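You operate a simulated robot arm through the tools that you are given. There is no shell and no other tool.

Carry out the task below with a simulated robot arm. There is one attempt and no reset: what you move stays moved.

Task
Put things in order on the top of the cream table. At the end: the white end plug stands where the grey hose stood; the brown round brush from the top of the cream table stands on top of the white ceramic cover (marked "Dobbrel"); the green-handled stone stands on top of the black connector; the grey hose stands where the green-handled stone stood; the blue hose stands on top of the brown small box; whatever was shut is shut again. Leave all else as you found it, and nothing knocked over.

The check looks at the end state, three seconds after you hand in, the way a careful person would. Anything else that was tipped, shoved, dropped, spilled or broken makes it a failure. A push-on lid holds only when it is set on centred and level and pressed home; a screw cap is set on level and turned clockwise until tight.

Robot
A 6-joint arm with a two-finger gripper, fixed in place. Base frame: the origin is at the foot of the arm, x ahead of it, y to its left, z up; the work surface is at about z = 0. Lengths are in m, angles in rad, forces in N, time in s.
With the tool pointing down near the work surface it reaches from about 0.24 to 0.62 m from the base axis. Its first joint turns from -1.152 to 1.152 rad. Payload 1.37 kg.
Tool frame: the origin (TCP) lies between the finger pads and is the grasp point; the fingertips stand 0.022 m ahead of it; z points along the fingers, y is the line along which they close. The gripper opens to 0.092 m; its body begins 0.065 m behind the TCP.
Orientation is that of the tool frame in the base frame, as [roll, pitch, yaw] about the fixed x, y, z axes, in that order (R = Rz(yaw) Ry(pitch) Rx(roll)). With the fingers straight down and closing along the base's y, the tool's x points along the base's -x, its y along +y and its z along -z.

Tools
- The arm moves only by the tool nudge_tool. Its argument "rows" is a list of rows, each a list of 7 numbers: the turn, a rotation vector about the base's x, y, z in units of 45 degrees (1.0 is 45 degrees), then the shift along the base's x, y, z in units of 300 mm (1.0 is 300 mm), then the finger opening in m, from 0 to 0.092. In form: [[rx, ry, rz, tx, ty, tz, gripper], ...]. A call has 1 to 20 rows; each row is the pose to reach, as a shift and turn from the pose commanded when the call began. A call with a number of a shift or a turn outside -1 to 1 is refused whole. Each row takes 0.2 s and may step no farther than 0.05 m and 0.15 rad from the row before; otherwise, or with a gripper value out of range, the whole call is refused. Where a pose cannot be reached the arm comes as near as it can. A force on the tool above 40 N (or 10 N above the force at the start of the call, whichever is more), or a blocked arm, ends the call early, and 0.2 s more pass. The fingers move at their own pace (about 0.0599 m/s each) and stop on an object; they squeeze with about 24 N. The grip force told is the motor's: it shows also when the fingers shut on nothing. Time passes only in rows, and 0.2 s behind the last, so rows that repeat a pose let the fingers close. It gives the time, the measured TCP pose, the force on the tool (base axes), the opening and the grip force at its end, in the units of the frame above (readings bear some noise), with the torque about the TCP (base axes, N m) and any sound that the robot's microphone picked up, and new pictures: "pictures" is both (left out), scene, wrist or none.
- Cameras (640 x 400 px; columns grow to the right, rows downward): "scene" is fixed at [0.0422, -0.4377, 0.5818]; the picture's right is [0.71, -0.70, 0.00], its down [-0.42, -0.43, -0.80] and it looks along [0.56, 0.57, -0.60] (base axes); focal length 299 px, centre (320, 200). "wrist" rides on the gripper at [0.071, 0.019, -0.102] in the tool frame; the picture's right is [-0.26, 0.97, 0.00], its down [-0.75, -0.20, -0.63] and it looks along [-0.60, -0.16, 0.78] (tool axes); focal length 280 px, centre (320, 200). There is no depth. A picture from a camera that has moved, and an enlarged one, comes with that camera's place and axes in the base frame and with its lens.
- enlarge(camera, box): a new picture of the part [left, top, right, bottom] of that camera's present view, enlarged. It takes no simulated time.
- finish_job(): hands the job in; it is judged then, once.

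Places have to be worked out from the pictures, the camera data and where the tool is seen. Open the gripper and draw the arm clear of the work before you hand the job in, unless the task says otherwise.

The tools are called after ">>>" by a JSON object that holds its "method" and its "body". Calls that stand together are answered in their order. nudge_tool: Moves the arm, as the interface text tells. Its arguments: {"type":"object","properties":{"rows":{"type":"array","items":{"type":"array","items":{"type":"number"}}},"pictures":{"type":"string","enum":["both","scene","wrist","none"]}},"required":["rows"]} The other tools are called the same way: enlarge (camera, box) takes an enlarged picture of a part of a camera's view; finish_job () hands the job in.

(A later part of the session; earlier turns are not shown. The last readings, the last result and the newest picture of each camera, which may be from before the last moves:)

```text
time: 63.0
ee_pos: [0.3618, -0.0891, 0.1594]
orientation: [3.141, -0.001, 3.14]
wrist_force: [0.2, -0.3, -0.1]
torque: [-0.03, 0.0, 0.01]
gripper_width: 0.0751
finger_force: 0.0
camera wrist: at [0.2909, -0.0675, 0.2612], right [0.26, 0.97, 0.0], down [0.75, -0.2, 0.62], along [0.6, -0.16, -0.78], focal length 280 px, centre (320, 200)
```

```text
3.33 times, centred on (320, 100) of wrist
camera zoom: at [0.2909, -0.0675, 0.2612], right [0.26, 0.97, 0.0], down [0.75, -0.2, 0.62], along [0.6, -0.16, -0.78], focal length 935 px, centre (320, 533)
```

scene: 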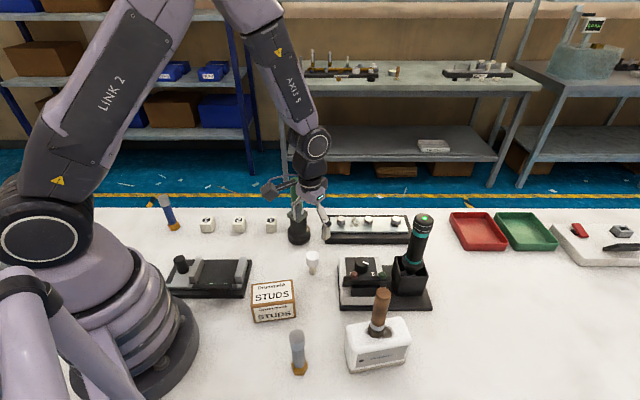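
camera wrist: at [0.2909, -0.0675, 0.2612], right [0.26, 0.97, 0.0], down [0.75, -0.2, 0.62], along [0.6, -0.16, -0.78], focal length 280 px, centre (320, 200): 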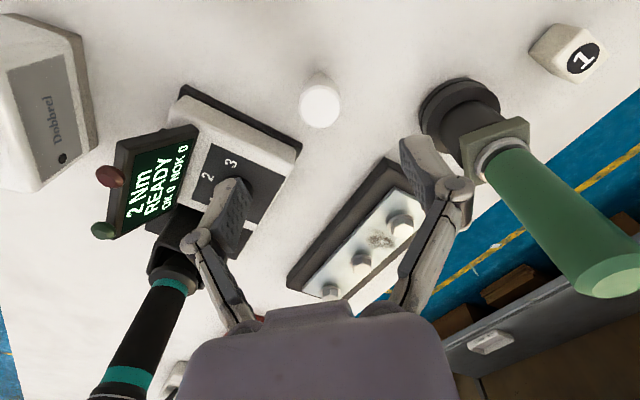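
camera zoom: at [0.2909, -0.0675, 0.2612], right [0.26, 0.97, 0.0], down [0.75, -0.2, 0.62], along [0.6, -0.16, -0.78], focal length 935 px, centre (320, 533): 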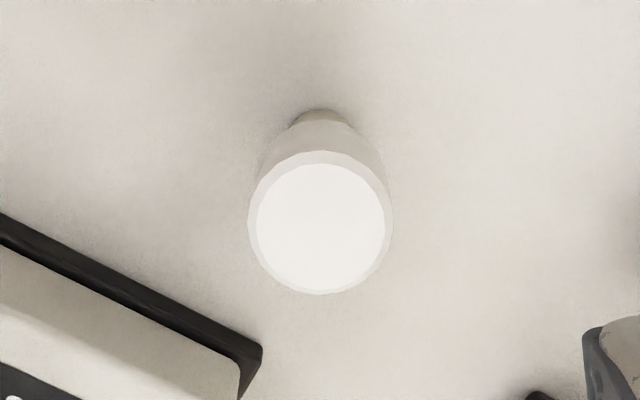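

The grey hose stands well. The plug's head is on the grasp line; I descend to z≈0.055 to grip the head.

>>> {"method": "nudge_tool", "body": {"rows": [[0, 0, 0, -0.002, 0, -0.1, 0.075], [0, 0, 0, -0.003, 0, -0.2, 0.075], [0, 0, 0, -0.003, 0, -0.28, 0.075], [0, 0, 0, -0.003, 0, -0.35, 0.075], [0, 0, 0, -0.003, 0, -0.35, 0.075]]}}

>>> {"method": "enlarge", "body": {"camera": "wrist", "box": [220, 80, 420, 260]}}

```text
time: 64.2
ee_pos: [0.3603, -0.0867, 0.0551]
orientation: [-3.142, 0.001, -3.141]
wrist_force: [0.1, 0.3, -0.9]
torque: [0.01, 0.02, 0.02]
gripper_width: 0.0749
finger_force: 0.0
camera wrist: at [0.2889, -0.0668, 0.1572], right [0.26, 0.97, 0.0], down [0.75, -0.2, 0.63], along [0.6, -0.16, -0.78], focal length 280 px, centre (320, 200)
```

scene: 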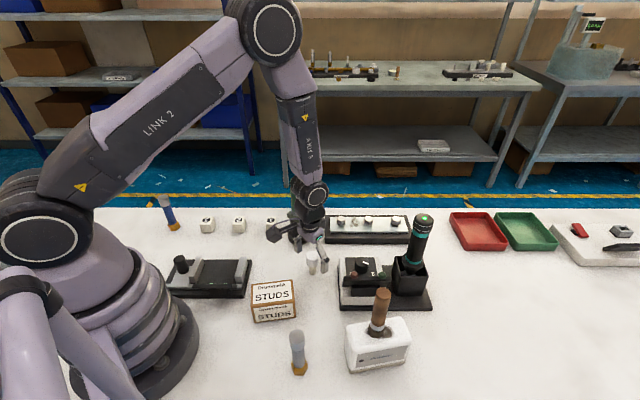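
wrist: 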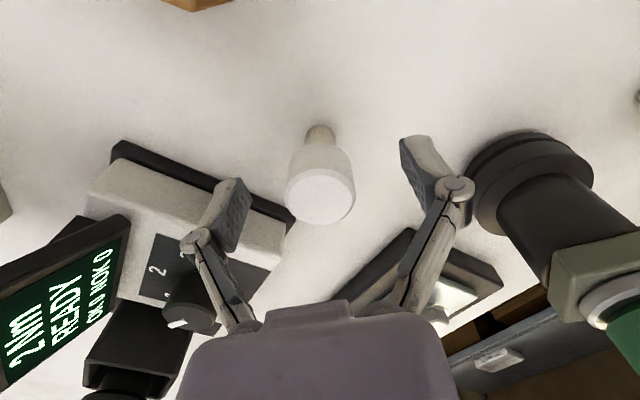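

```text
2.22 times, centred on (320, 170) of wrist
camera zoom: at [0.2889, -0.0668, 0.1572], right [0.26, 0.97, 0.0], down [0.75, -0.2, 0.63], along [0.6, -0.16, -0.78], focal length 623 px, centre (320, 267)
```

zoom: 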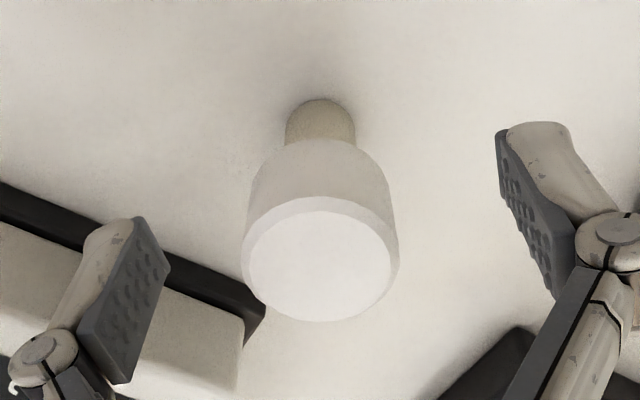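

The plug is about 3 mm toward the base from the grasp centre; I shift, then close on its head.

>>> {"method": "nudge_tool", "body": {"rows": [[0, 0, 0, -0.008, 0.002, 0, 0.075], [0, 0, 0, -0.008, 0.002, 0, 0.06], [0, 0, 0, -0.008, 0.002, 0, 0.045], [0, 0, 0, -0.008, 0.002, 0, 0.035], [0, 0, 0, -0.008, 0.002, 0, 0.025], [0, 0, 0, -0.008, 0.002, 0, 0.02], [0, 0, 0, -0.008, 0.002, 0, 0.02]]}}

>>> {"method": "enlarge", "body": {"camera": "wrist", "box": [220, 80, 420, 260]}}

>>> {"method": "enlarge", "body": {"camera": "scene", "box": [270, 210, 360, 300]}}

```text
time: 65.8
ee_pos: [0.3575, -0.0863, 0.0557]
orientation: [-3.142, 0.001, -3.141]
wrist_force: [-0.3, 0.8, 0.7]
torque: [0.0, 0.03, -0.03]
gripper_width: 0.0297
finger_force: 23.9
camera wrist: at [0.2862, -0.0659, 0.1573], right [0.26, 0.97, 0.0], down [0.75, -0.2, 0.63], along [0.6, -0.16, -0.78], focal length 280 px, centre (320, 200)
```

scene: 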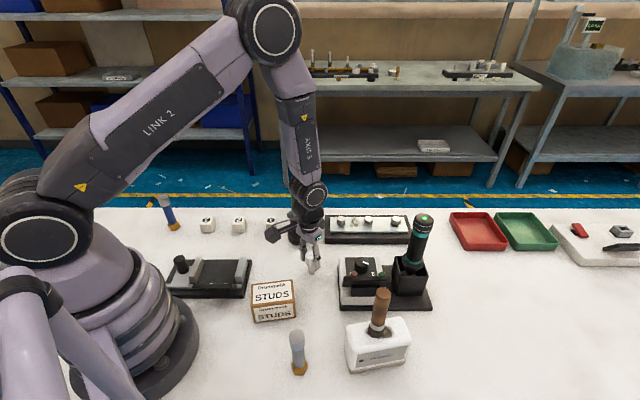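
wrist: 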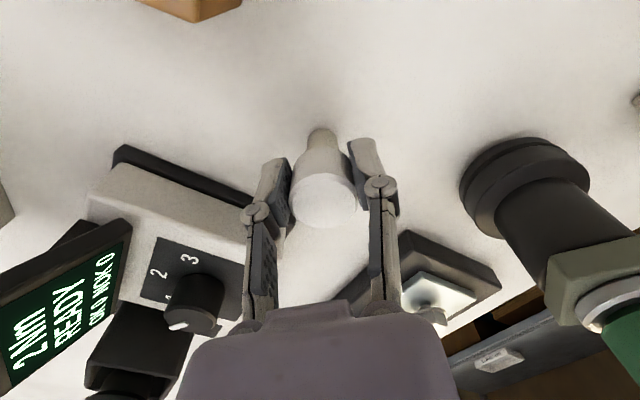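

```text
2.22 times, centred on (320, 170) of wrist
camera zoom: at [0.2862, -0.0659, 0.1573], right [0.26, 0.97, 0.0], down [0.75, -0.2, 0.63], along [0.6, -0.16, -0.78], focal length 623 px, centre (320, 267)
```

zoom: 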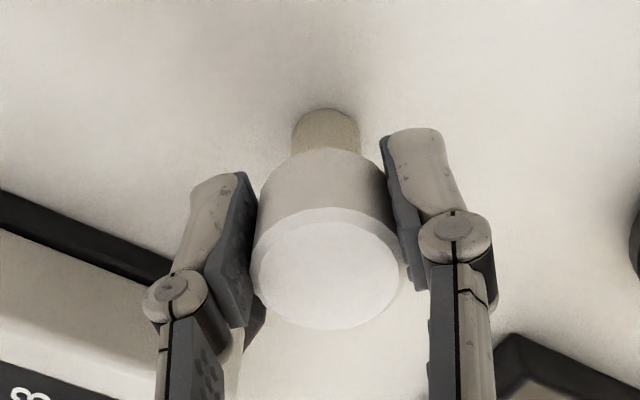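

```text
4.44 times, centred on (315, 255) of scene
camera zoom: at [0.0422, -0.4377, 0.5818], right [0.71, -0.7, 0.0], down [-0.42, -0.43, -0.8], along [0.56, 0.57, -0.6], focal length 1329 px, centre (342, -44)
```

zoom: 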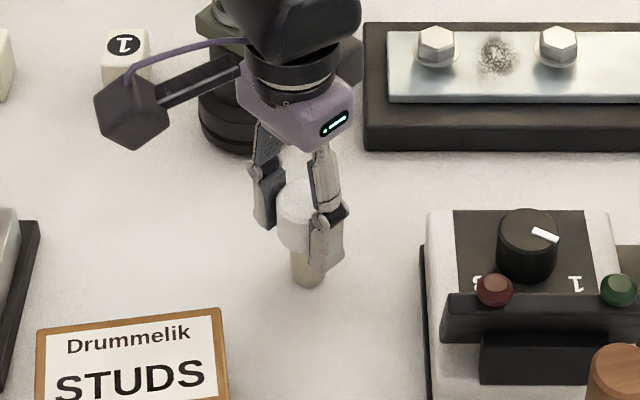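

Gripped on the head (30 mm). I lift 0.24 m, carry it to the grey hose's old spot and turn the gripper 45° on the way.

>>> {"method": "nudge_tool", "body": {"rows": [[0, 0, 0, 0, 0, 0.03, 0.02], [0, 0, 0, 0, 0, 0.12, 0.02], [0, 0, 0, 0, 0, 0.24, 0.02], [0, 0, 0, 0, 0, 0.37, 0.02], [0, 0, 0, 0, 0, 0.5, 0.02], [0, 0, 0, 0, 0, 0.63, 0.02], [0, 0, 0, 0, 0, 0.74, 0.02], [0, 0, 0, 0, 0, 0.8, 0.02], [0, 0, 0.08, -0.03, 0.06, 0.8, 0.02], [0, 0, 0.22, -0.075, 0.155, 0.8, 0.02], [0, 0, 0.37, -0.12, 0.255, 0.8, 0.02], [0, 0, 0.52, -0.17, 0.36, 0.8, 0.02], [0, 0, 0.67, -0.22, 0.46, 0.8, 0.02], [0, 0, 0.82, -0.27, 0.56, 0.8, 0.02], [0, 0, 0.94, -0.305, 0.645, 0.8, 0.02], [0, 0, 1.0, -0.326, 0.687, 0.8, 0.02], [0, 0, 1.0, -0.326, 0.687, 0.8, 0.02]]}}

```text
time: 69.4
ee_pos: [0.2619, 0.1199, 0.2953]
orientation: [-3.141, 0.0, -2.355]
wrist_force: [-0.4, -0.3, -0.3]
torque: [0.02, 0.02, 0.01]
gripper_width: 0.0297
finger_force: 24.2
camera wrist: at [0.1963, 0.0844, 0.3967], right [-0.5, 0.87, 0.0], down [0.68, 0.39, 0.62], along [0.54, 0.31, -0.78], focal length 280 px, centre (320, 200)
```

scene: 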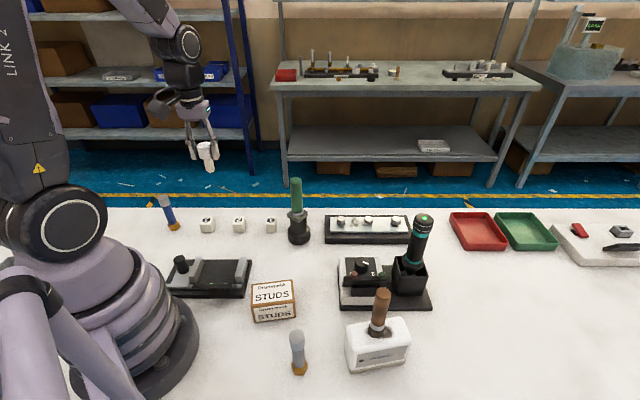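
wrist: 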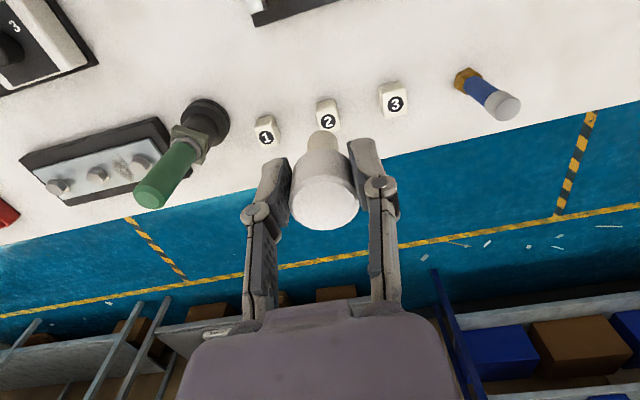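

Now over the old hose spot; I lower to about 1 cm above the table and compare with where the hose stood.

>>> {"method": "nudge_tool", "body": {"rows": [[0, 0, 0, 0, 0, -0.06, 0.02], [0, 0, 0, 0, 0, -0.16, 0.02], [0, 0, 0, 0, 0, -0.28, 0.02], [0, 0, 0, 0, 0, -0.4, 0.02], [0, 0, 0, 0, 0, -0.52, 0.02], [0, 0, 0, 0, 0, -0.63, 0.02], [0, 0, 0, 0, 0, -0.72, 0.02], [0, 0, 0, 0, 0, -0.77, 0.02], [0, 0, 0, 0, 0, -0.77, 0.02], [0, 0, 0, 0, 0, -0.77, 0.02]]}}

>>> {"method": "enlarge", "body": {"camera": "scene", "box": [200, 205, 260, 265]}}

```text
time: 71.6
ee_pos: [0.2625, 0.1195, 0.0647]
orientation: [3.14, 0.0, -2.355]
wrist_force: [0.5, -0.7, 0.3]
torque: [-0.04, -0.02, 0.01]
gripper_width: 0.0299
finger_force: 24.3
camera wrist: at [0.1966, 0.0848, 0.1664], right [-0.5, 0.87, 0.0], down [0.68, 0.39, 0.63], along [0.54, 0.31, -0.78], focal length 280 px, centre (320, 200)
```

scene: 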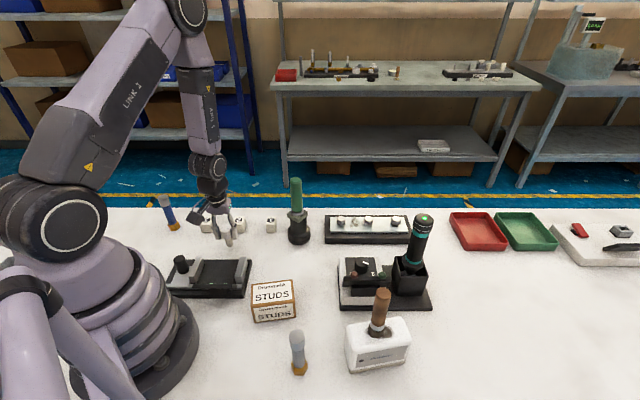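
wrist: 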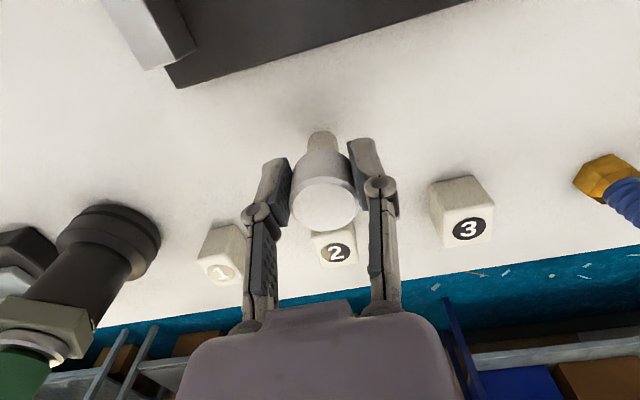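

```text
6.67 times, centred on (230, 235) of scene
camera zoom: at [0.0422, -0.4377, 0.5818], right [0.71, -0.7, 0.0], down [-0.42, -0.43, -0.8], along [0.56, 0.57, -0.6], focal length 1994 px, centre (920, -33)
```

zoom: 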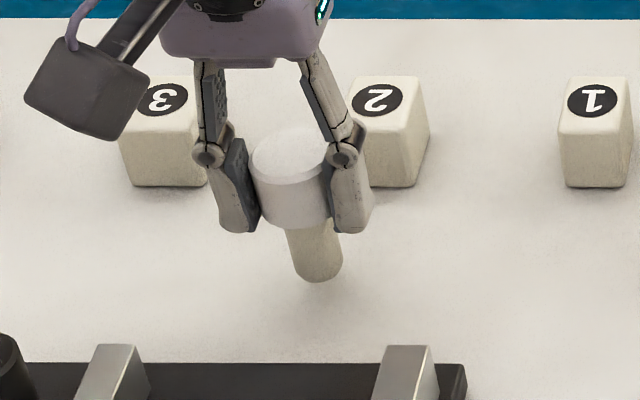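

The plug lines up with the hose's old spot. I lower to contact in small steps.

>>> {"method": "nudge_tool", "body": {"rows": [[0, 0, 0, 0, 0, -0.01, 0.02], [0, 0, 0, 0, 0, -0.02, 0.02], [0, 0, 0, 0, 0, -0.024, 0.02], [0, 0, 0, 0, 0, -0.027, 0.02], [0, 0, 0, 0, 0, -0.027, 0.02]], "pictures": "none"}}

```text
time: 72.8
ee_pos: [0.2609, 0.1204, 0.056]
orientation: [3.141, 0.0, -2.355]
wrist_force: [0.2, -0.8, 0.5]
torque: [-0.01, 0.02, 0.0]
gripper_width: 0.0298
finger_force: 24.0
```

>>> {"method": "nudge_tool", "body": {"rows": [[0, 0, 0, 0, 0, -0.002, 0.02], [0, 0, 0, 0, 0, -0.004, 0.02], [0, 0, 0, 0, 0, -0.005, 0.02], [0, 0, 0, 0, 0, -0.005, 0.02]], "pictures": "none"}}

```text
time: 73.8
ee_pos: [0.259, 0.1204, 0.0543]
orientation: [-3.14, 0.0, -2.357]
wrist_force: [-1.3, -0.4, 9.7]
torque: [0.0, -0.05, 0.02]
gripper_width: 0.0295
finger_force: 24.1
```

Light contact (10 N). I ease 0.4 mm and open.

>>> {"method": "nudge_tool", "body": {"rows": [[0, 0, 0, 0, 0, 0.0013, 0.02], [0, 0, 0, 0, 0, 0.0013, 0.033], [0, 0, 0, 0, 0, 0.0013, 0.04], [0, 0, 0, 0, 0, 0.0013, 0.055], [0, 0, 0, 0, 0, 0.0013, 0.075], [0, 0, 0, 0, 0, 0.0013, 0.08], [0, 0, 0, 0, 0, 0.0013, 0.08]]}}

>>> {"method": "enlarge", "body": {"camera": "scene", "box": [200, 205, 260, 265]}}

```text
time: 75.4
ee_pos: [0.2608, 0.1195, 0.0538]
orientation: [3.141, 0.002, -2.355]
wrist_force: [0.2, 0.5, 0.4]
torque: [-0.07, -0.05, 0.01]
gripper_width: 0.0798
finger_force: 0.1
camera wrist: at [0.196, 0.0849, 0.1568], right [-0.5, 0.87, 0.0], down [0.68, 0.39, 0.63], along [0.54, 0.31, -0.78], focal length 280 px, centre (320, 200)
```

scene: 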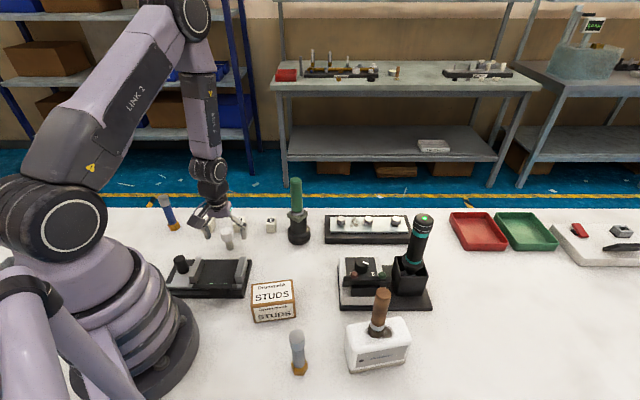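
wrist: 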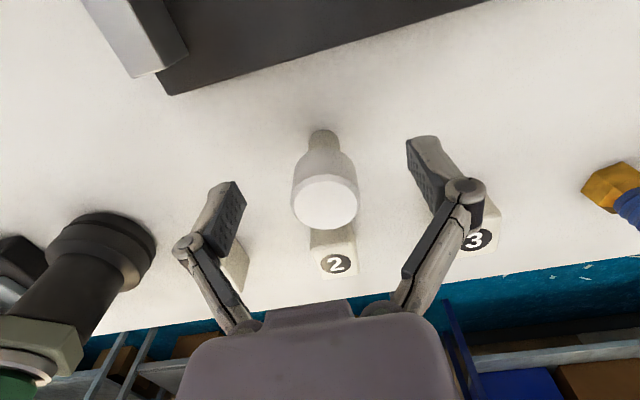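

```text
6.67 times, centred on (230, 235) of scene
camera zoom: at [0.0422, -0.4377, 0.5818], right [0.71, -0.7, 0.0], down [-0.42, -0.43, -0.8], along [0.56, 0.57, -0.6], focal length 1994 px, centre (920, -33)
```

zoom: 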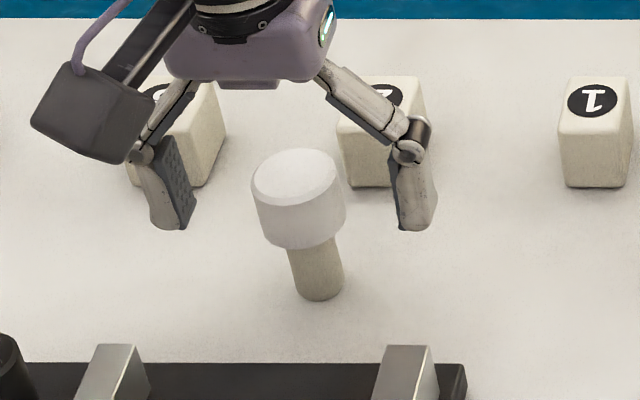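

The plug stands where the hose stood. I rise and move over the blue hose, estimated at about (0.190,0.303).

>>> {"method": "nudge_tool", "body": {"rows": [[0, 0, 0, 0, 0, 0.1, 0.08], [0, 0, 0, 0, 0, 0.25, 0.08], [0, 0, 0, 0, 0, 0.4, 0.085], [0, 0, 0, 0, 0, 0.55, 0.092], [0, 0, 0, 0, 0, 0.7, 0.092], [0, 0, 0, 0, 0, 0.8, 0.092], [0, 0, 0, -0.039, 0.1, 0.8, 0.092], [0, 0, 0, -0.078, 0.205, 0.8, 0.092], [0, 0, 0, -0.117, 0.31, 0.8, 0.092], [0, 0, 0, -0.156, 0.41, 0.8, 0.092], [0, 0, 0, -0.195, 0.515, 0.8, 0.092], [0, 0, 0, -0.233, 0.615, 0.8, 0.092], [0, 0, 0, -0.233, 0.615, 0.7, 0.092], [0, 0, 0, -0.233, 0.615, 0.6, 0.092], [0, 0, 0, -0.233, 0.615, 0.5, 0.092], [0, 0, 0, -0.233, 0.615, 0.5, 0.092]]}}

>>> {"method": "enlarge", "body": {"camera": "wrist", "box": [240, 20, 400, 140]}}

>>> {"method": "enlarge", "body": {"camera": "scene", "box": [200, 205, 260, 265]}}

```text
time: 78.8
ee_pos: [0.1902, 0.3045, 0.2025]
orientation: [3.141, -0.001, -2.356]
wrist_force: [-0.4, 0.2, 0.3]
torque: [0.04, 0.02, -0.03]
gripper_width: 0.0919
finger_force: 0.1
camera wrist: at [0.1262, 0.2689, 0.3046], right [-0.5, 0.87, 0.0], down [0.68, 0.39, 0.62], along [0.54, 0.31, -0.78], focal length 280 px, centre (320, 200)
```

scene: 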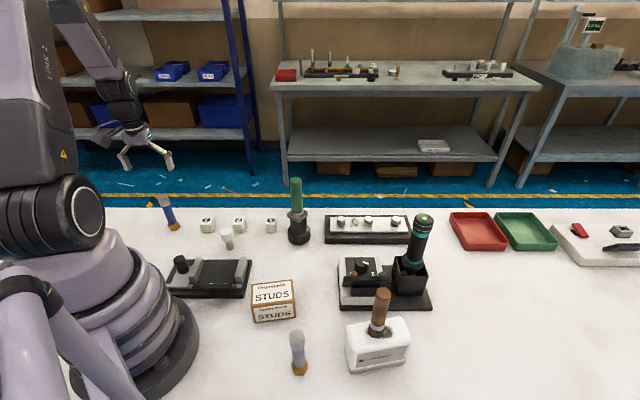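
wrist: 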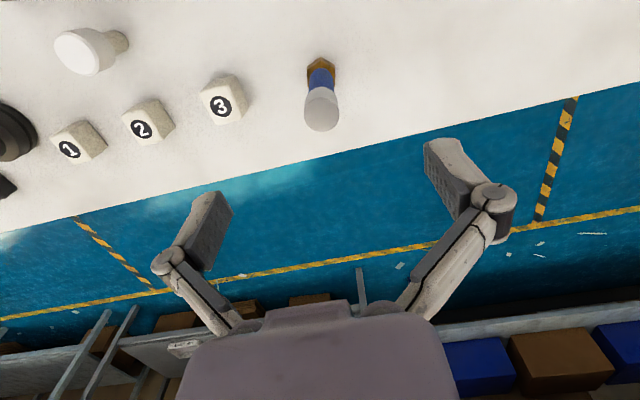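

```text
3.33 times, centred on (320, 80) of wrist
camera zoom: at [0.1262, 0.2689, 0.3046], right [-0.5, 0.87, 0.0], down [0.68, 0.39, 0.62], along [0.54, 0.31, -0.78], focal length 935 px, centre (320, 600)
```

zoom: 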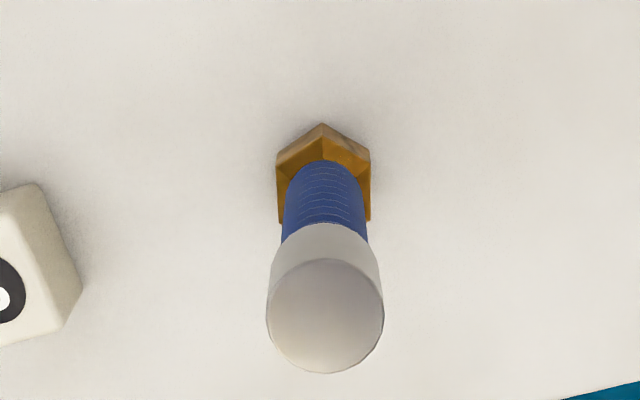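

```text
6.67 times, centred on (230, 235) of scene
camera zoom: at [0.0422, -0.4377, 0.5818], right [0.71, -0.7, 0.0], down [-0.42, -0.43, -0.8], along [0.56, 0.57, -0.6], focal length 1994 px, centre (920, -33)
```

zoom: 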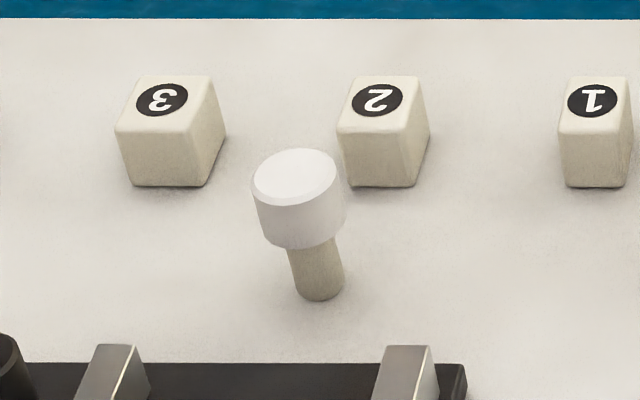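

The plug stands well. The blue hose is about 3 mm farther out than the TCP; I correct and descend to its cap (TCP z≈0.10).

>>> {"method": "nudge_tool", "body": {"rows": [[0, 0, 0, 0.007, 0.008, -0.1, 0.092], [0, 0, 0, 0.007, 0.008, -0.2, 0.092], [0, 0, 0, 0.007, 0.008, -0.28, 0.092], [0, 0, 0, 0.007, 0.008, -0.345, 0.092], [0, 0, 0, 0.007, 0.008, -0.345, 0.092], [0, 0, 0, 0.007, 0.008, -0.345, 0.092]]}}

>>> {"method": "enlarge", "body": {"camera": "wrist", "box": [240, 60, 400, 240]}}

```text
time: 80.2
ee_pos: [0.1932, 0.3089, 0.102]
orientation: [-3.139, 0.001, -2.356]
wrist_force: [0.6, -0.1, -0.4]
torque: [0.02, 0.01, 0.02]
gripper_width: 0.0921
finger_force: 0.0
camera wrist: at [0.1279, 0.2729, 0.2031], right [-0.5, 0.87, 0.0], down [0.68, 0.39, 0.63], along [0.54, 0.31, -0.78], focal length 280 px, centre (320, 200)
```

scene: 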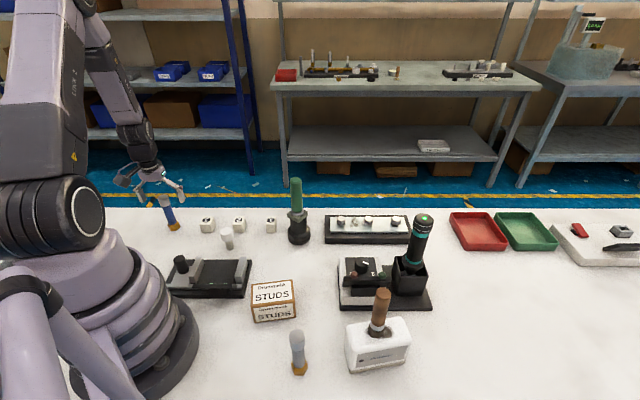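
wrist: 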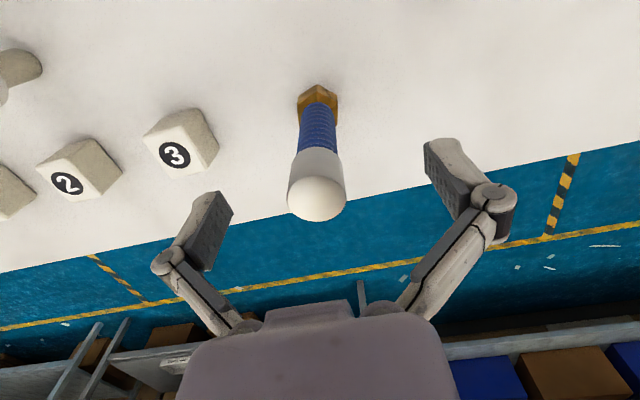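

```text
2.22 times, centred on (320, 150) of wrist
camera zoom: at [0.1279, 0.2729, 0.2031], right [-0.5, 0.87, 0.0], down [0.68, 0.39, 0.63], along [0.54, 0.31, -0.78], focal length 623 px, centre (320, 311)
```

zoom: 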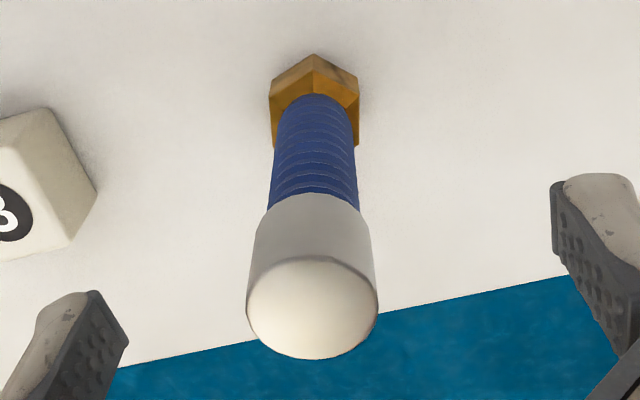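

About 1.5 mm off laterally; I correct and close on the cap.

>>> {"method": "nudge_tool", "body": {"rows": [[0, 0, 0, 0, -0.006, 0, 0.092], [0, 0, 0, 0, -0.006, 0, 0.07], [0, 0, 0, 0, -0.006, 0, 0.045], [0, 0, 0, 0, -0.006, 0, 0.03], [0, 0, 0, 0, -0.006, 0, 0.02], [0, 0, 0, 0, -0.006, 0, 0.015], [0, 0, 0, 0, -0.006, 0, 0.015], [0, 0, 0, 0, -0.006, 0, 0.015]]}}

>>> {"method": "enlarge", "body": {"camera": "scene", "box": [140, 185, 210, 245]}}

```text
time: 82.0
ee_pos: [0.192, 0.307, 0.1011]
orientation: [3.141, 0.0, -2.357]
wrist_force: [0.2, -0.9, 2.7]
torque: [-0.01, 0.03, -0.02]
gripper_width: 0.0247
finger_force: 23.7
camera wrist: at [0.1279, 0.2708, 0.2031], right [-0.5, 0.87, 0.0], down [0.68, 0.39, 0.63], along [0.54, 0.31, -0.78], focal length 280 px, centre (320, 200)
```

scene: 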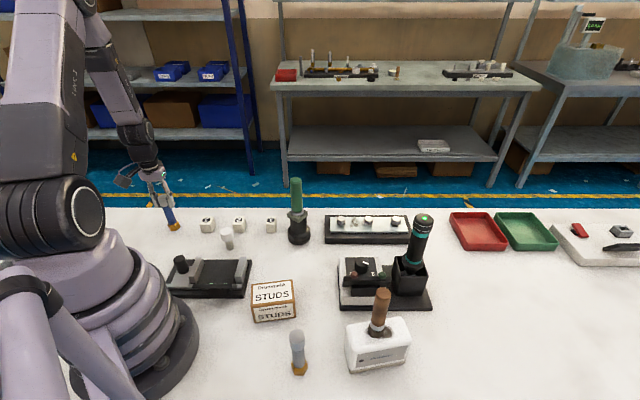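
wrist: 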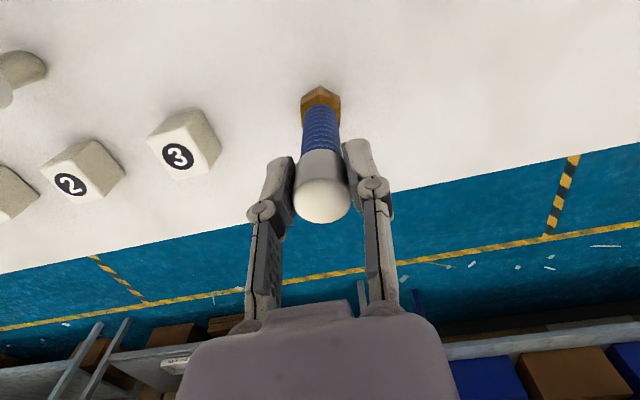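

```text
6.67 times, centred on (175, 215) of scene
camera zoom: at [0.0422, -0.4377, 0.5817], right [0.71, -0.7, 0.0], down [-0.42, -0.43, -0.8], along [0.56, 0.57, -0.6], focal length 1994 px, centre (1287, 100)
```

zoom: 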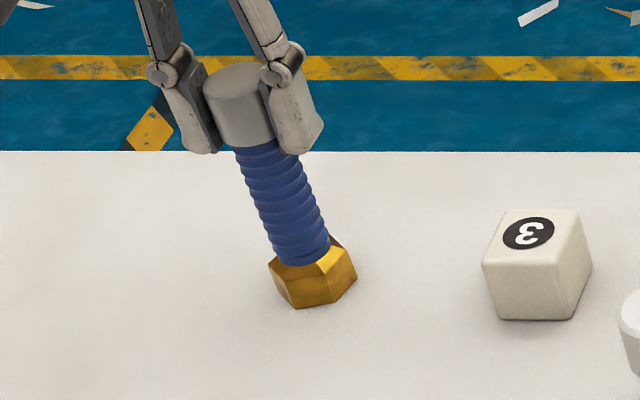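

Gripped. I lift the blue hose 0.22 m and carry it around the front, turning the gripper partly back.

>>> {"method": "nudge_tool", "body": {"rows": [[0, 0, 0, 0, 0, 0.03, 0.015], [0, 0, 0, 0, 0, 0.11, 0.015], [0, 0, 0, 0, 0, 0.22, 0.015], [0, 0, 0, 0, 0, 0.34, 0.015], [0, 0, 0, 0, 0, 0.46, 0.015], [0, 0, 0, 0, 0, 0.58, 0.015], [0, 0, 0, 0, 0, 0.68, 0.015], [0, 0, 0, 0, 0, 0.73, 0.015], [0, 0, -0.03, 0.02, -0.038, 0.73, 0.015], [0, 0, -0.09, 0.06, -0.113, 0.73, 0.015], [0, 0, -0.16, 0.11, -0.208, 0.73, 0.015], [0, 0, -0.23, 0.16, -0.303, 0.73, 0.015], [0, 0, -0.3, 0.21, -0.398, 0.73, 0.015], [0, 0, -0.37, 0.26, -0.493, 0.73, 0.015], [0, 0, -0.44, 0.31, -0.588, 0.73, 0.015], [0, 0, -0.52, 0.355, -0.673, 0.73, 0.015], [0, 0, -0.6, 0.393, -0.745, 0.73, 0.015], [0, 0, -0.6, 0.393, -0.745, 0.73, 0.015]]}}

```text
time: 85.8
ee_pos: [0.3099, 0.0809, 0.3215]
orientation: [3.14, 0.001, -2.829]
wrist_force: [-0.7, -0.9, -1.9]
torque: [0.01, -0.02, 0.03]
gripper_width: 0.0246
finger_force: 23.4
camera wrist: at [0.2364, 0.0791, 0.4224], right [-0.05, 1.0, 0.0], down [0.78, 0.04, 0.62], along [0.62, 0.03, -0.78], focal length 280 px, centre (320, 200)
```

scene: 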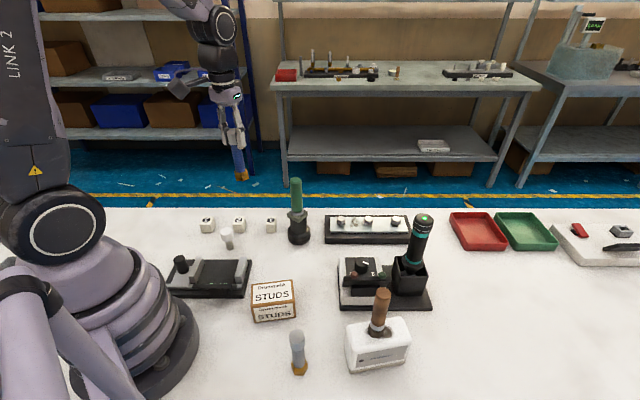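
wrist: 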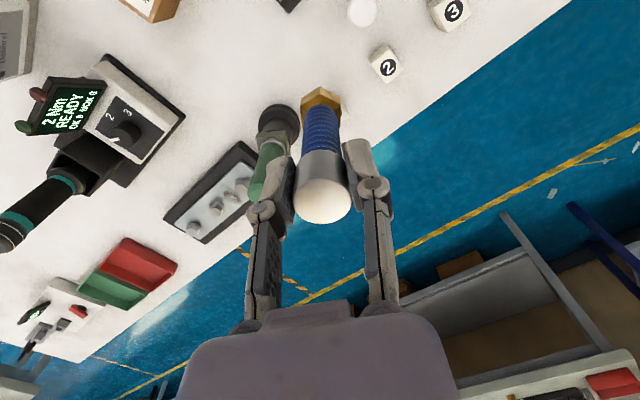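

Now I carry it over the box at about (0.2355,-0.104) and lower a little to look.

>>> {"method": "nudge_tool", "body": {"rows": [[0, 0, -0.05, -0.015, -0.038, 0, 0.015], [0, 0, -0.15, -0.046, -0.115, 0, 0.015], [0, 0, -0.27, -0.083, -0.205, 0, 0.015], [0, 0, -0.39, -0.12, -0.295, 0, 0.015], [0, 0, -0.51, -0.158, -0.388, 0, 0.015], [0, 0, -0.62, -0.193, -0.476, 0, 0.015], [0, 0, -0.72, -0.225, -0.555, 0, 0.015], [0, 0, -0.8, -0.249, -0.614, 0, 0.015], [0, 0, -0.8, -0.249, -0.614, -0.07, 0.015], [0, 0, -0.8, -0.249, -0.614, -0.15, 0.015], [0, 0, -0.8, -0.249, -0.614, -0.22, 0.015], [0, 0, -0.8, -0.249, -0.614, -0.28, 0.015], [0, 0, -0.8, -0.249, -0.614, -0.28, 0.015]]}}

>>> {"method": "enlarge", "body": {"camera": "scene", "box": [230, 220, 340, 340]}}

>>> {"method": "enlarge", "body": {"camera": "wrist", "box": [240, 0, 420, 140]}}

```text
time: 88.6
ee_pos: [0.234, -0.1035, 0.2354]
orientation: [-3.141, -0.001, 2.826]
wrist_force: [0.7, -0.2, -0.7]
torque: [0.0, -0.01, 0.04]
gripper_width: 0.0245
finger_force: 23.9
camera wrist: at [0.173, -0.0614, 0.3374], right [0.55, 0.84, 0.0], down [0.65, -0.43, 0.63], along [0.52, -0.34, -0.78], focal length 280 px, centre (320, 200)
```

scene: 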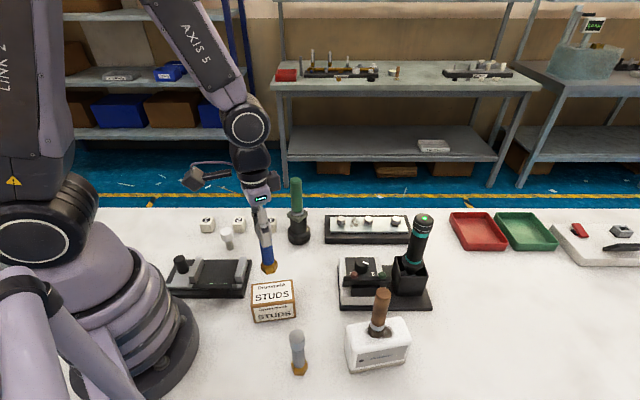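
wrist: 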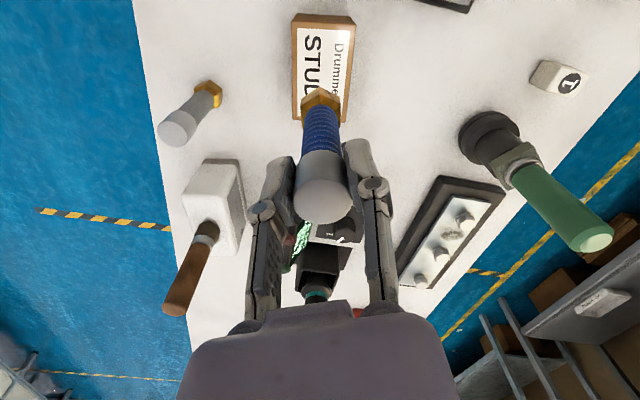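

```text
3.33 times, centred on (285, 280) of scene
camera zoom: at [0.0422, -0.4377, 0.5818], right [0.71, -0.7, 0.0], down [-0.42, -0.43, -0.8], along [0.56, 0.57, -0.6], focal length 997 px, centre (437, -67)
```

zoom: 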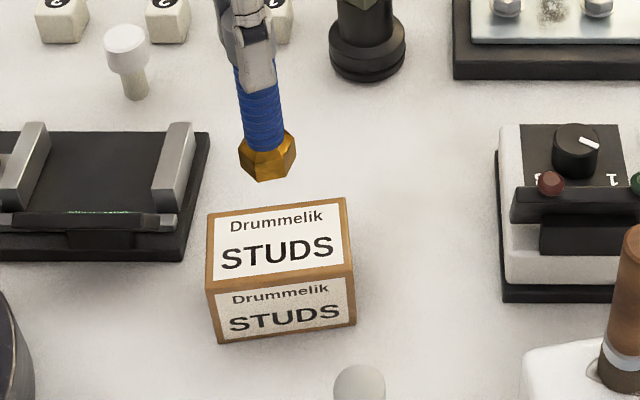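

```text
2.86 times, centred on (330, 70) of wrist
camera zoom: at [0.173, -0.0614, 0.3374], right [0.55, 0.84, 0.0], down [0.65, -0.43, 0.63], along [0.52, -0.34, -0.78], focal length 801 px, centre (291, 571)
```

zoom: 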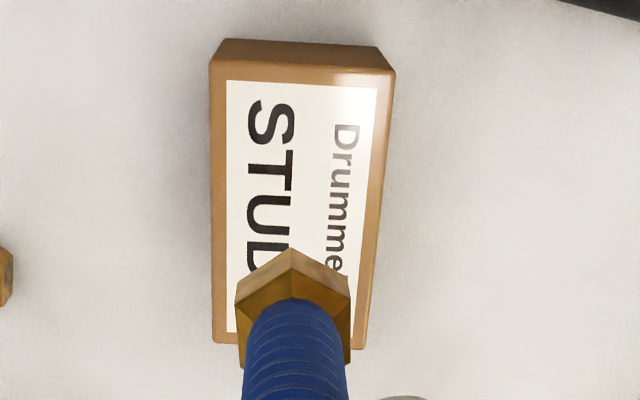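

The box-top centre is within about 2 mm of the hose axis. I make the small correction and lower to about 1 cm above the box.

>>> {"method": "nudge_tool", "body": {"rows": [[0, 0, 0, 0.005, 0.002, -0.03, 0.015], [0, 0, 0, 0.005, 0.002, -0.08, 0.015], [0, 0, 0, 0.005, 0.002, -0.13, 0.015], [0, 0, 0, 0.005, 0.002, -0.18, 0.015], [0, 0, 0, 0.005, 0.002, -0.205, 0.015], [0, 0, 0, 0.005, 0.002, -0.205, 0.015]], "pictures": "wrist"}}

>>> {"method": "enlarge", "body": {"camera": "scene", "box": [240, 230, 320, 330]}}

>>> {"method": "enlarge", "body": {"camera": "wrist", "box": [240, 0, 420, 140]}}

```text
time: 90.0
ee_pos: [0.2379, -0.1017, 0.1755]
orientation: [-3.141, 0.001, 2.827]
wrist_force: [0.8, -0.1, -2.0]
torque: [0.02, 0.0, 0.02]
gripper_width: 0.0246
finger_force: 24.0
camera wrist: at [0.1757, -0.0602, 0.2771], right [0.55, 0.84, 0.0], down [0.65, -0.43, 0.63], along [0.52, -0.34, -0.78], focal length 280 px, centre (320, 200)
```

wrist: 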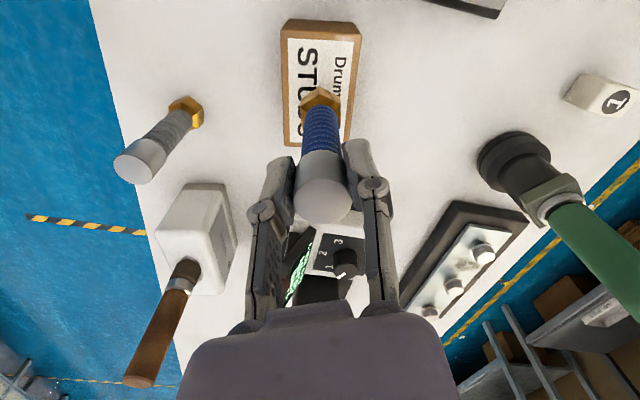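

```text
4.00 times, centred on (280, 280) of scene
camera zoom: at [0.0422, -0.4377, 0.5818], right [0.71, -0.7, 0.0], down [-0.42, -0.43, -0.8], along [0.56, 0.57, -0.6], focal length 1196 px, centre (480, -120)
```

zoom: 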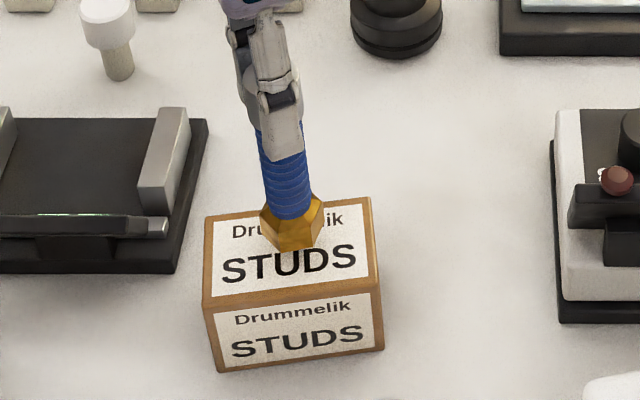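

```text
2.86 times, centred on (330, 70) of wrist
camera zoom: at [0.1757, -0.0602, 0.2771], right [0.55, 0.84, 0.0], down [0.65, -0.43, 0.63], along [0.52, -0.34, -0.78], focal length 801 px, centre (291, 571)
```

zoom: 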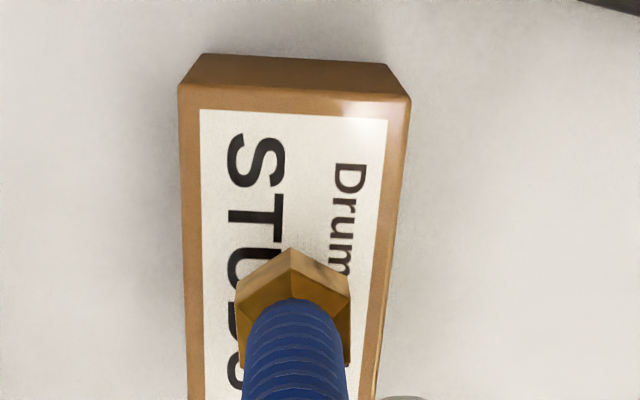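

Well over the box top. I lower in fine steps to contact.

>>> {"method": "nudge_tool", "body": {"rows": [[0, 0, 0, 0, 0, -0.008, 0.015], [0, 0, 0, 0, 0, -0.016, 0.015], [0, 0, 0, 0, 0, -0.022, 0.015], [0, 0, 0, 0, 0, -0.026, 0.015], [0, 0, 0, 0, 0, -0.03, 0.015], [0, 0, 0, 0, 0, -0.03, 0.015]], "pictures": "none"}}

>>> {"method": "enlarge", "body": {"camera": "scene", "box": [240, 230, 320, 330]}}

```text
time: 91.4
ee_pos: [0.2367, -0.1021, 0.1671]
orientation: [-3.142, 0.0, 2.829]
wrist_force: [-0.1, -0.2, -2.2]
torque: [-0.03, 0.02, 0.01]
gripper_width: 0.0245
finger_force: 24.1
```

```text
4.00 times, centred on (280, 280) of scene
camera zoom: at [0.0422, -0.4377, 0.5818], right [0.71, -0.7, 0.0], down [-0.42, -0.43, -0.8], along [0.56, 0.57, -0.6], focal length 1196 px, centre (480, -120)
```

zoom: 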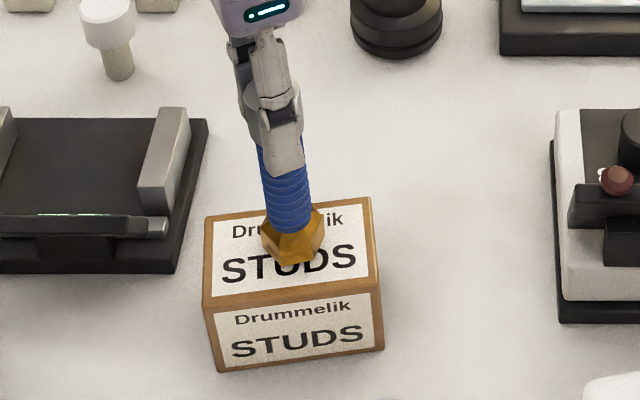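

No contact yet; continuing in about 1 mm steps.

>>> {"method": "nudge_tool", "body": {"rows": [[0, 0, 0, 0, 0, -0.003, 0.015], [0, 0, 0, 0, 0, -0.006, 0.015], [0, 0, 0, 0, 0, -0.009, 0.015], [0, 0, 0, 0, 0, -0.012, 0.015], [0, 0, 0, 0, 0, -0.012, 0.015]], "pictures": "none"}}

>>> {"method": "enlarge", "body": {"camera": "scene", "box": [240, 230, 320, 330]}}

```text
time: 92.6
ee_pos: [0.237, -0.1027, 0.1624]
orientation: [-3.141, 0.0, 2.828]
wrist_force: [-0.1, -0.2, -2.4]
torque: [0.01, -0.01, -0.01]
gripper_width: 0.0248
finger_force: 23.6
```

```text
4.00 times, centred on (280, 280) of scene
camera zoom: at [0.0422, -0.4377, 0.5818], right [0.71, -0.7, 0.0], down [-0.42, -0.43, -0.8], along [0.56, 0.57, -0.6], focal length 1196 px, centre (480, -120)
```

zoom: 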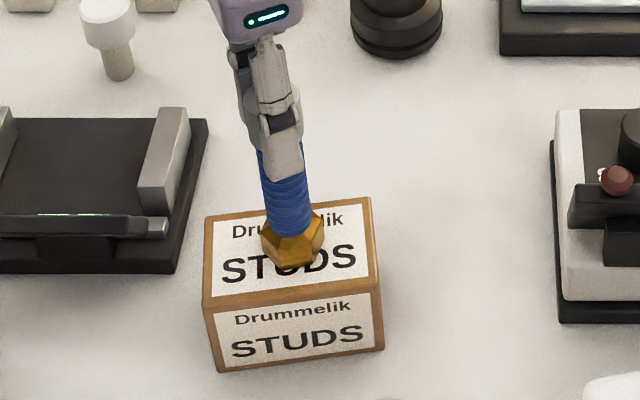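

>>> {"method": "nudge_tool", "body": {"rows": [[0, 0, 0, 0, 0, -0.003, 0.015], [0, 0, 0, 0, 0, -0.006, 0.015], [0, 0, 0, 0, 0, -0.009, 0.015], [0, 0, 0, 0, 0, -0.009, 0.015]], "pictures": "none"}}

>>> {"method": "enlarge", "body": {"camera": "scene", "box": [240, 230, 320, 330]}}

```text
time: 93.6
ee_pos: [0.2381, -0.1014, 0.1587]
orientation: [3.141, 0.001, 2.828]
wrist_force: [-2.6, -1.2, 21.2]
torque: [-0.04, -0.05, -0.01]
gripper_width: 0.0248
finger_force: 23.6
```

```text
4.00 times, centred on (280, 280) of scene
camera zoom: at [0.0422, -0.4377, 0.5818], right [0.71, -0.7, 0.0], down [-0.42, -0.43, -0.8], along [0.56, 0.57, -0.6], focal length 1196 px, centre (480, -120)
```

zoom: 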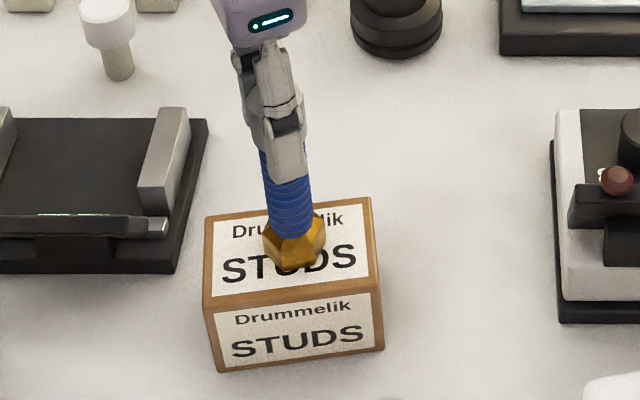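

Contact with the box top (21 N). I ease off about 0.9 mm and check the force.

>>> {"method": "nudge_tool", "body": {"rows": [[0, 0, 0, 0, 0, 0.0015, 0.015], [0, 0, 0, 0, 0, 0.003, 0.015], [0, 0, 0, 0, 0, 0.003, 0.015]], "pictures": "none"}}

```text
time: 94.4
ee_pos: [0.2376, -0.1019, 0.1609]
orientation: [-3.141, -0.002, 2.828]
wrist_force: [0.6, -0.6, -0.4]
torque: [-0.02, -0.03, -0.01]
gripper_width: 0.0247
finger_force: 24.4
```

The reading shows the hose just resting on the box. I open slowly.

>>> {"method": "nudge_tool", "body": {"rows": [[0, 0, 0, 0, 0, 0, 0.028], [0, 0, 0, 0, 0, 0, 0.034], [0, 0, 0, 0, 0, 0, 0.05], [0, 0, 0, 0, 0, 0, 0.07], [0, 0, 0, 0, 0, 0, 0.092], [0, 0, 0, 0, 0, 0, 0.092]]}}

>>> {"method": "enlarge", "body": {"camera": "scene", "box": [240, 220, 320, 330]}}

```text
time: 95.8
ee_pos: [0.2372, -0.1019, 0.1595]
orientation: [3.141, -0.001, 2.827]
wrist_force: [-0.2, 0.7, -1.3]
torque: [0.01, -0.02, 0.01]
gripper_width: 0.092
finger_force: 0.0
camera wrist: at [0.1754, -0.0607, 0.2618], right [0.55, 0.84, 0.0], down [0.65, -0.43, 0.63], along [0.52, -0.34, -0.78], focal length 280 px, centre (320, 200)
```

scene: 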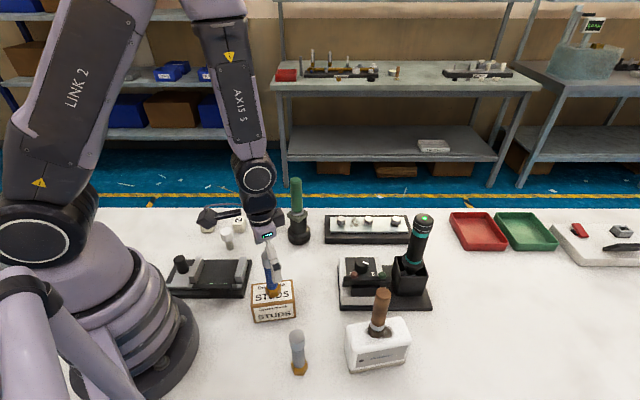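
wrist: 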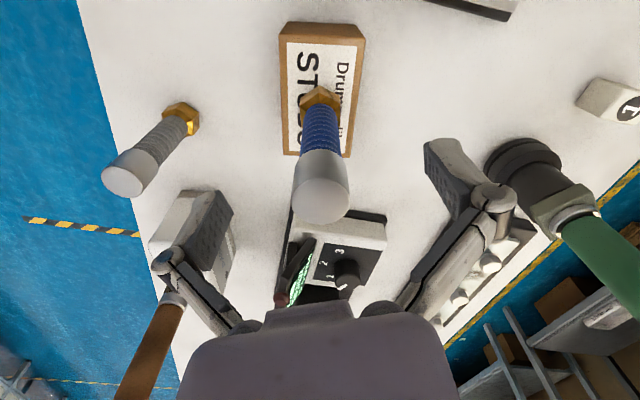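

```text
3.64 times, centred on (280, 275) of scene
camera zoom: at [0.0422, -0.4377, 0.5818], right [0.71, -0.7, 0.0], down [-0.42, -0.43, -0.8], along [0.56, 0.57, -0.6], focal length 1087 px, centre (466, -73)
```

zoom: 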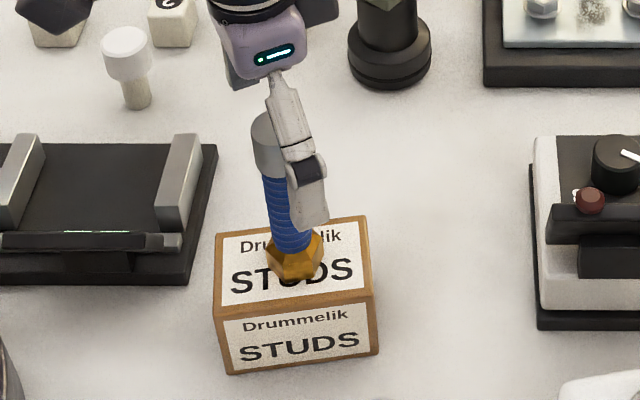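

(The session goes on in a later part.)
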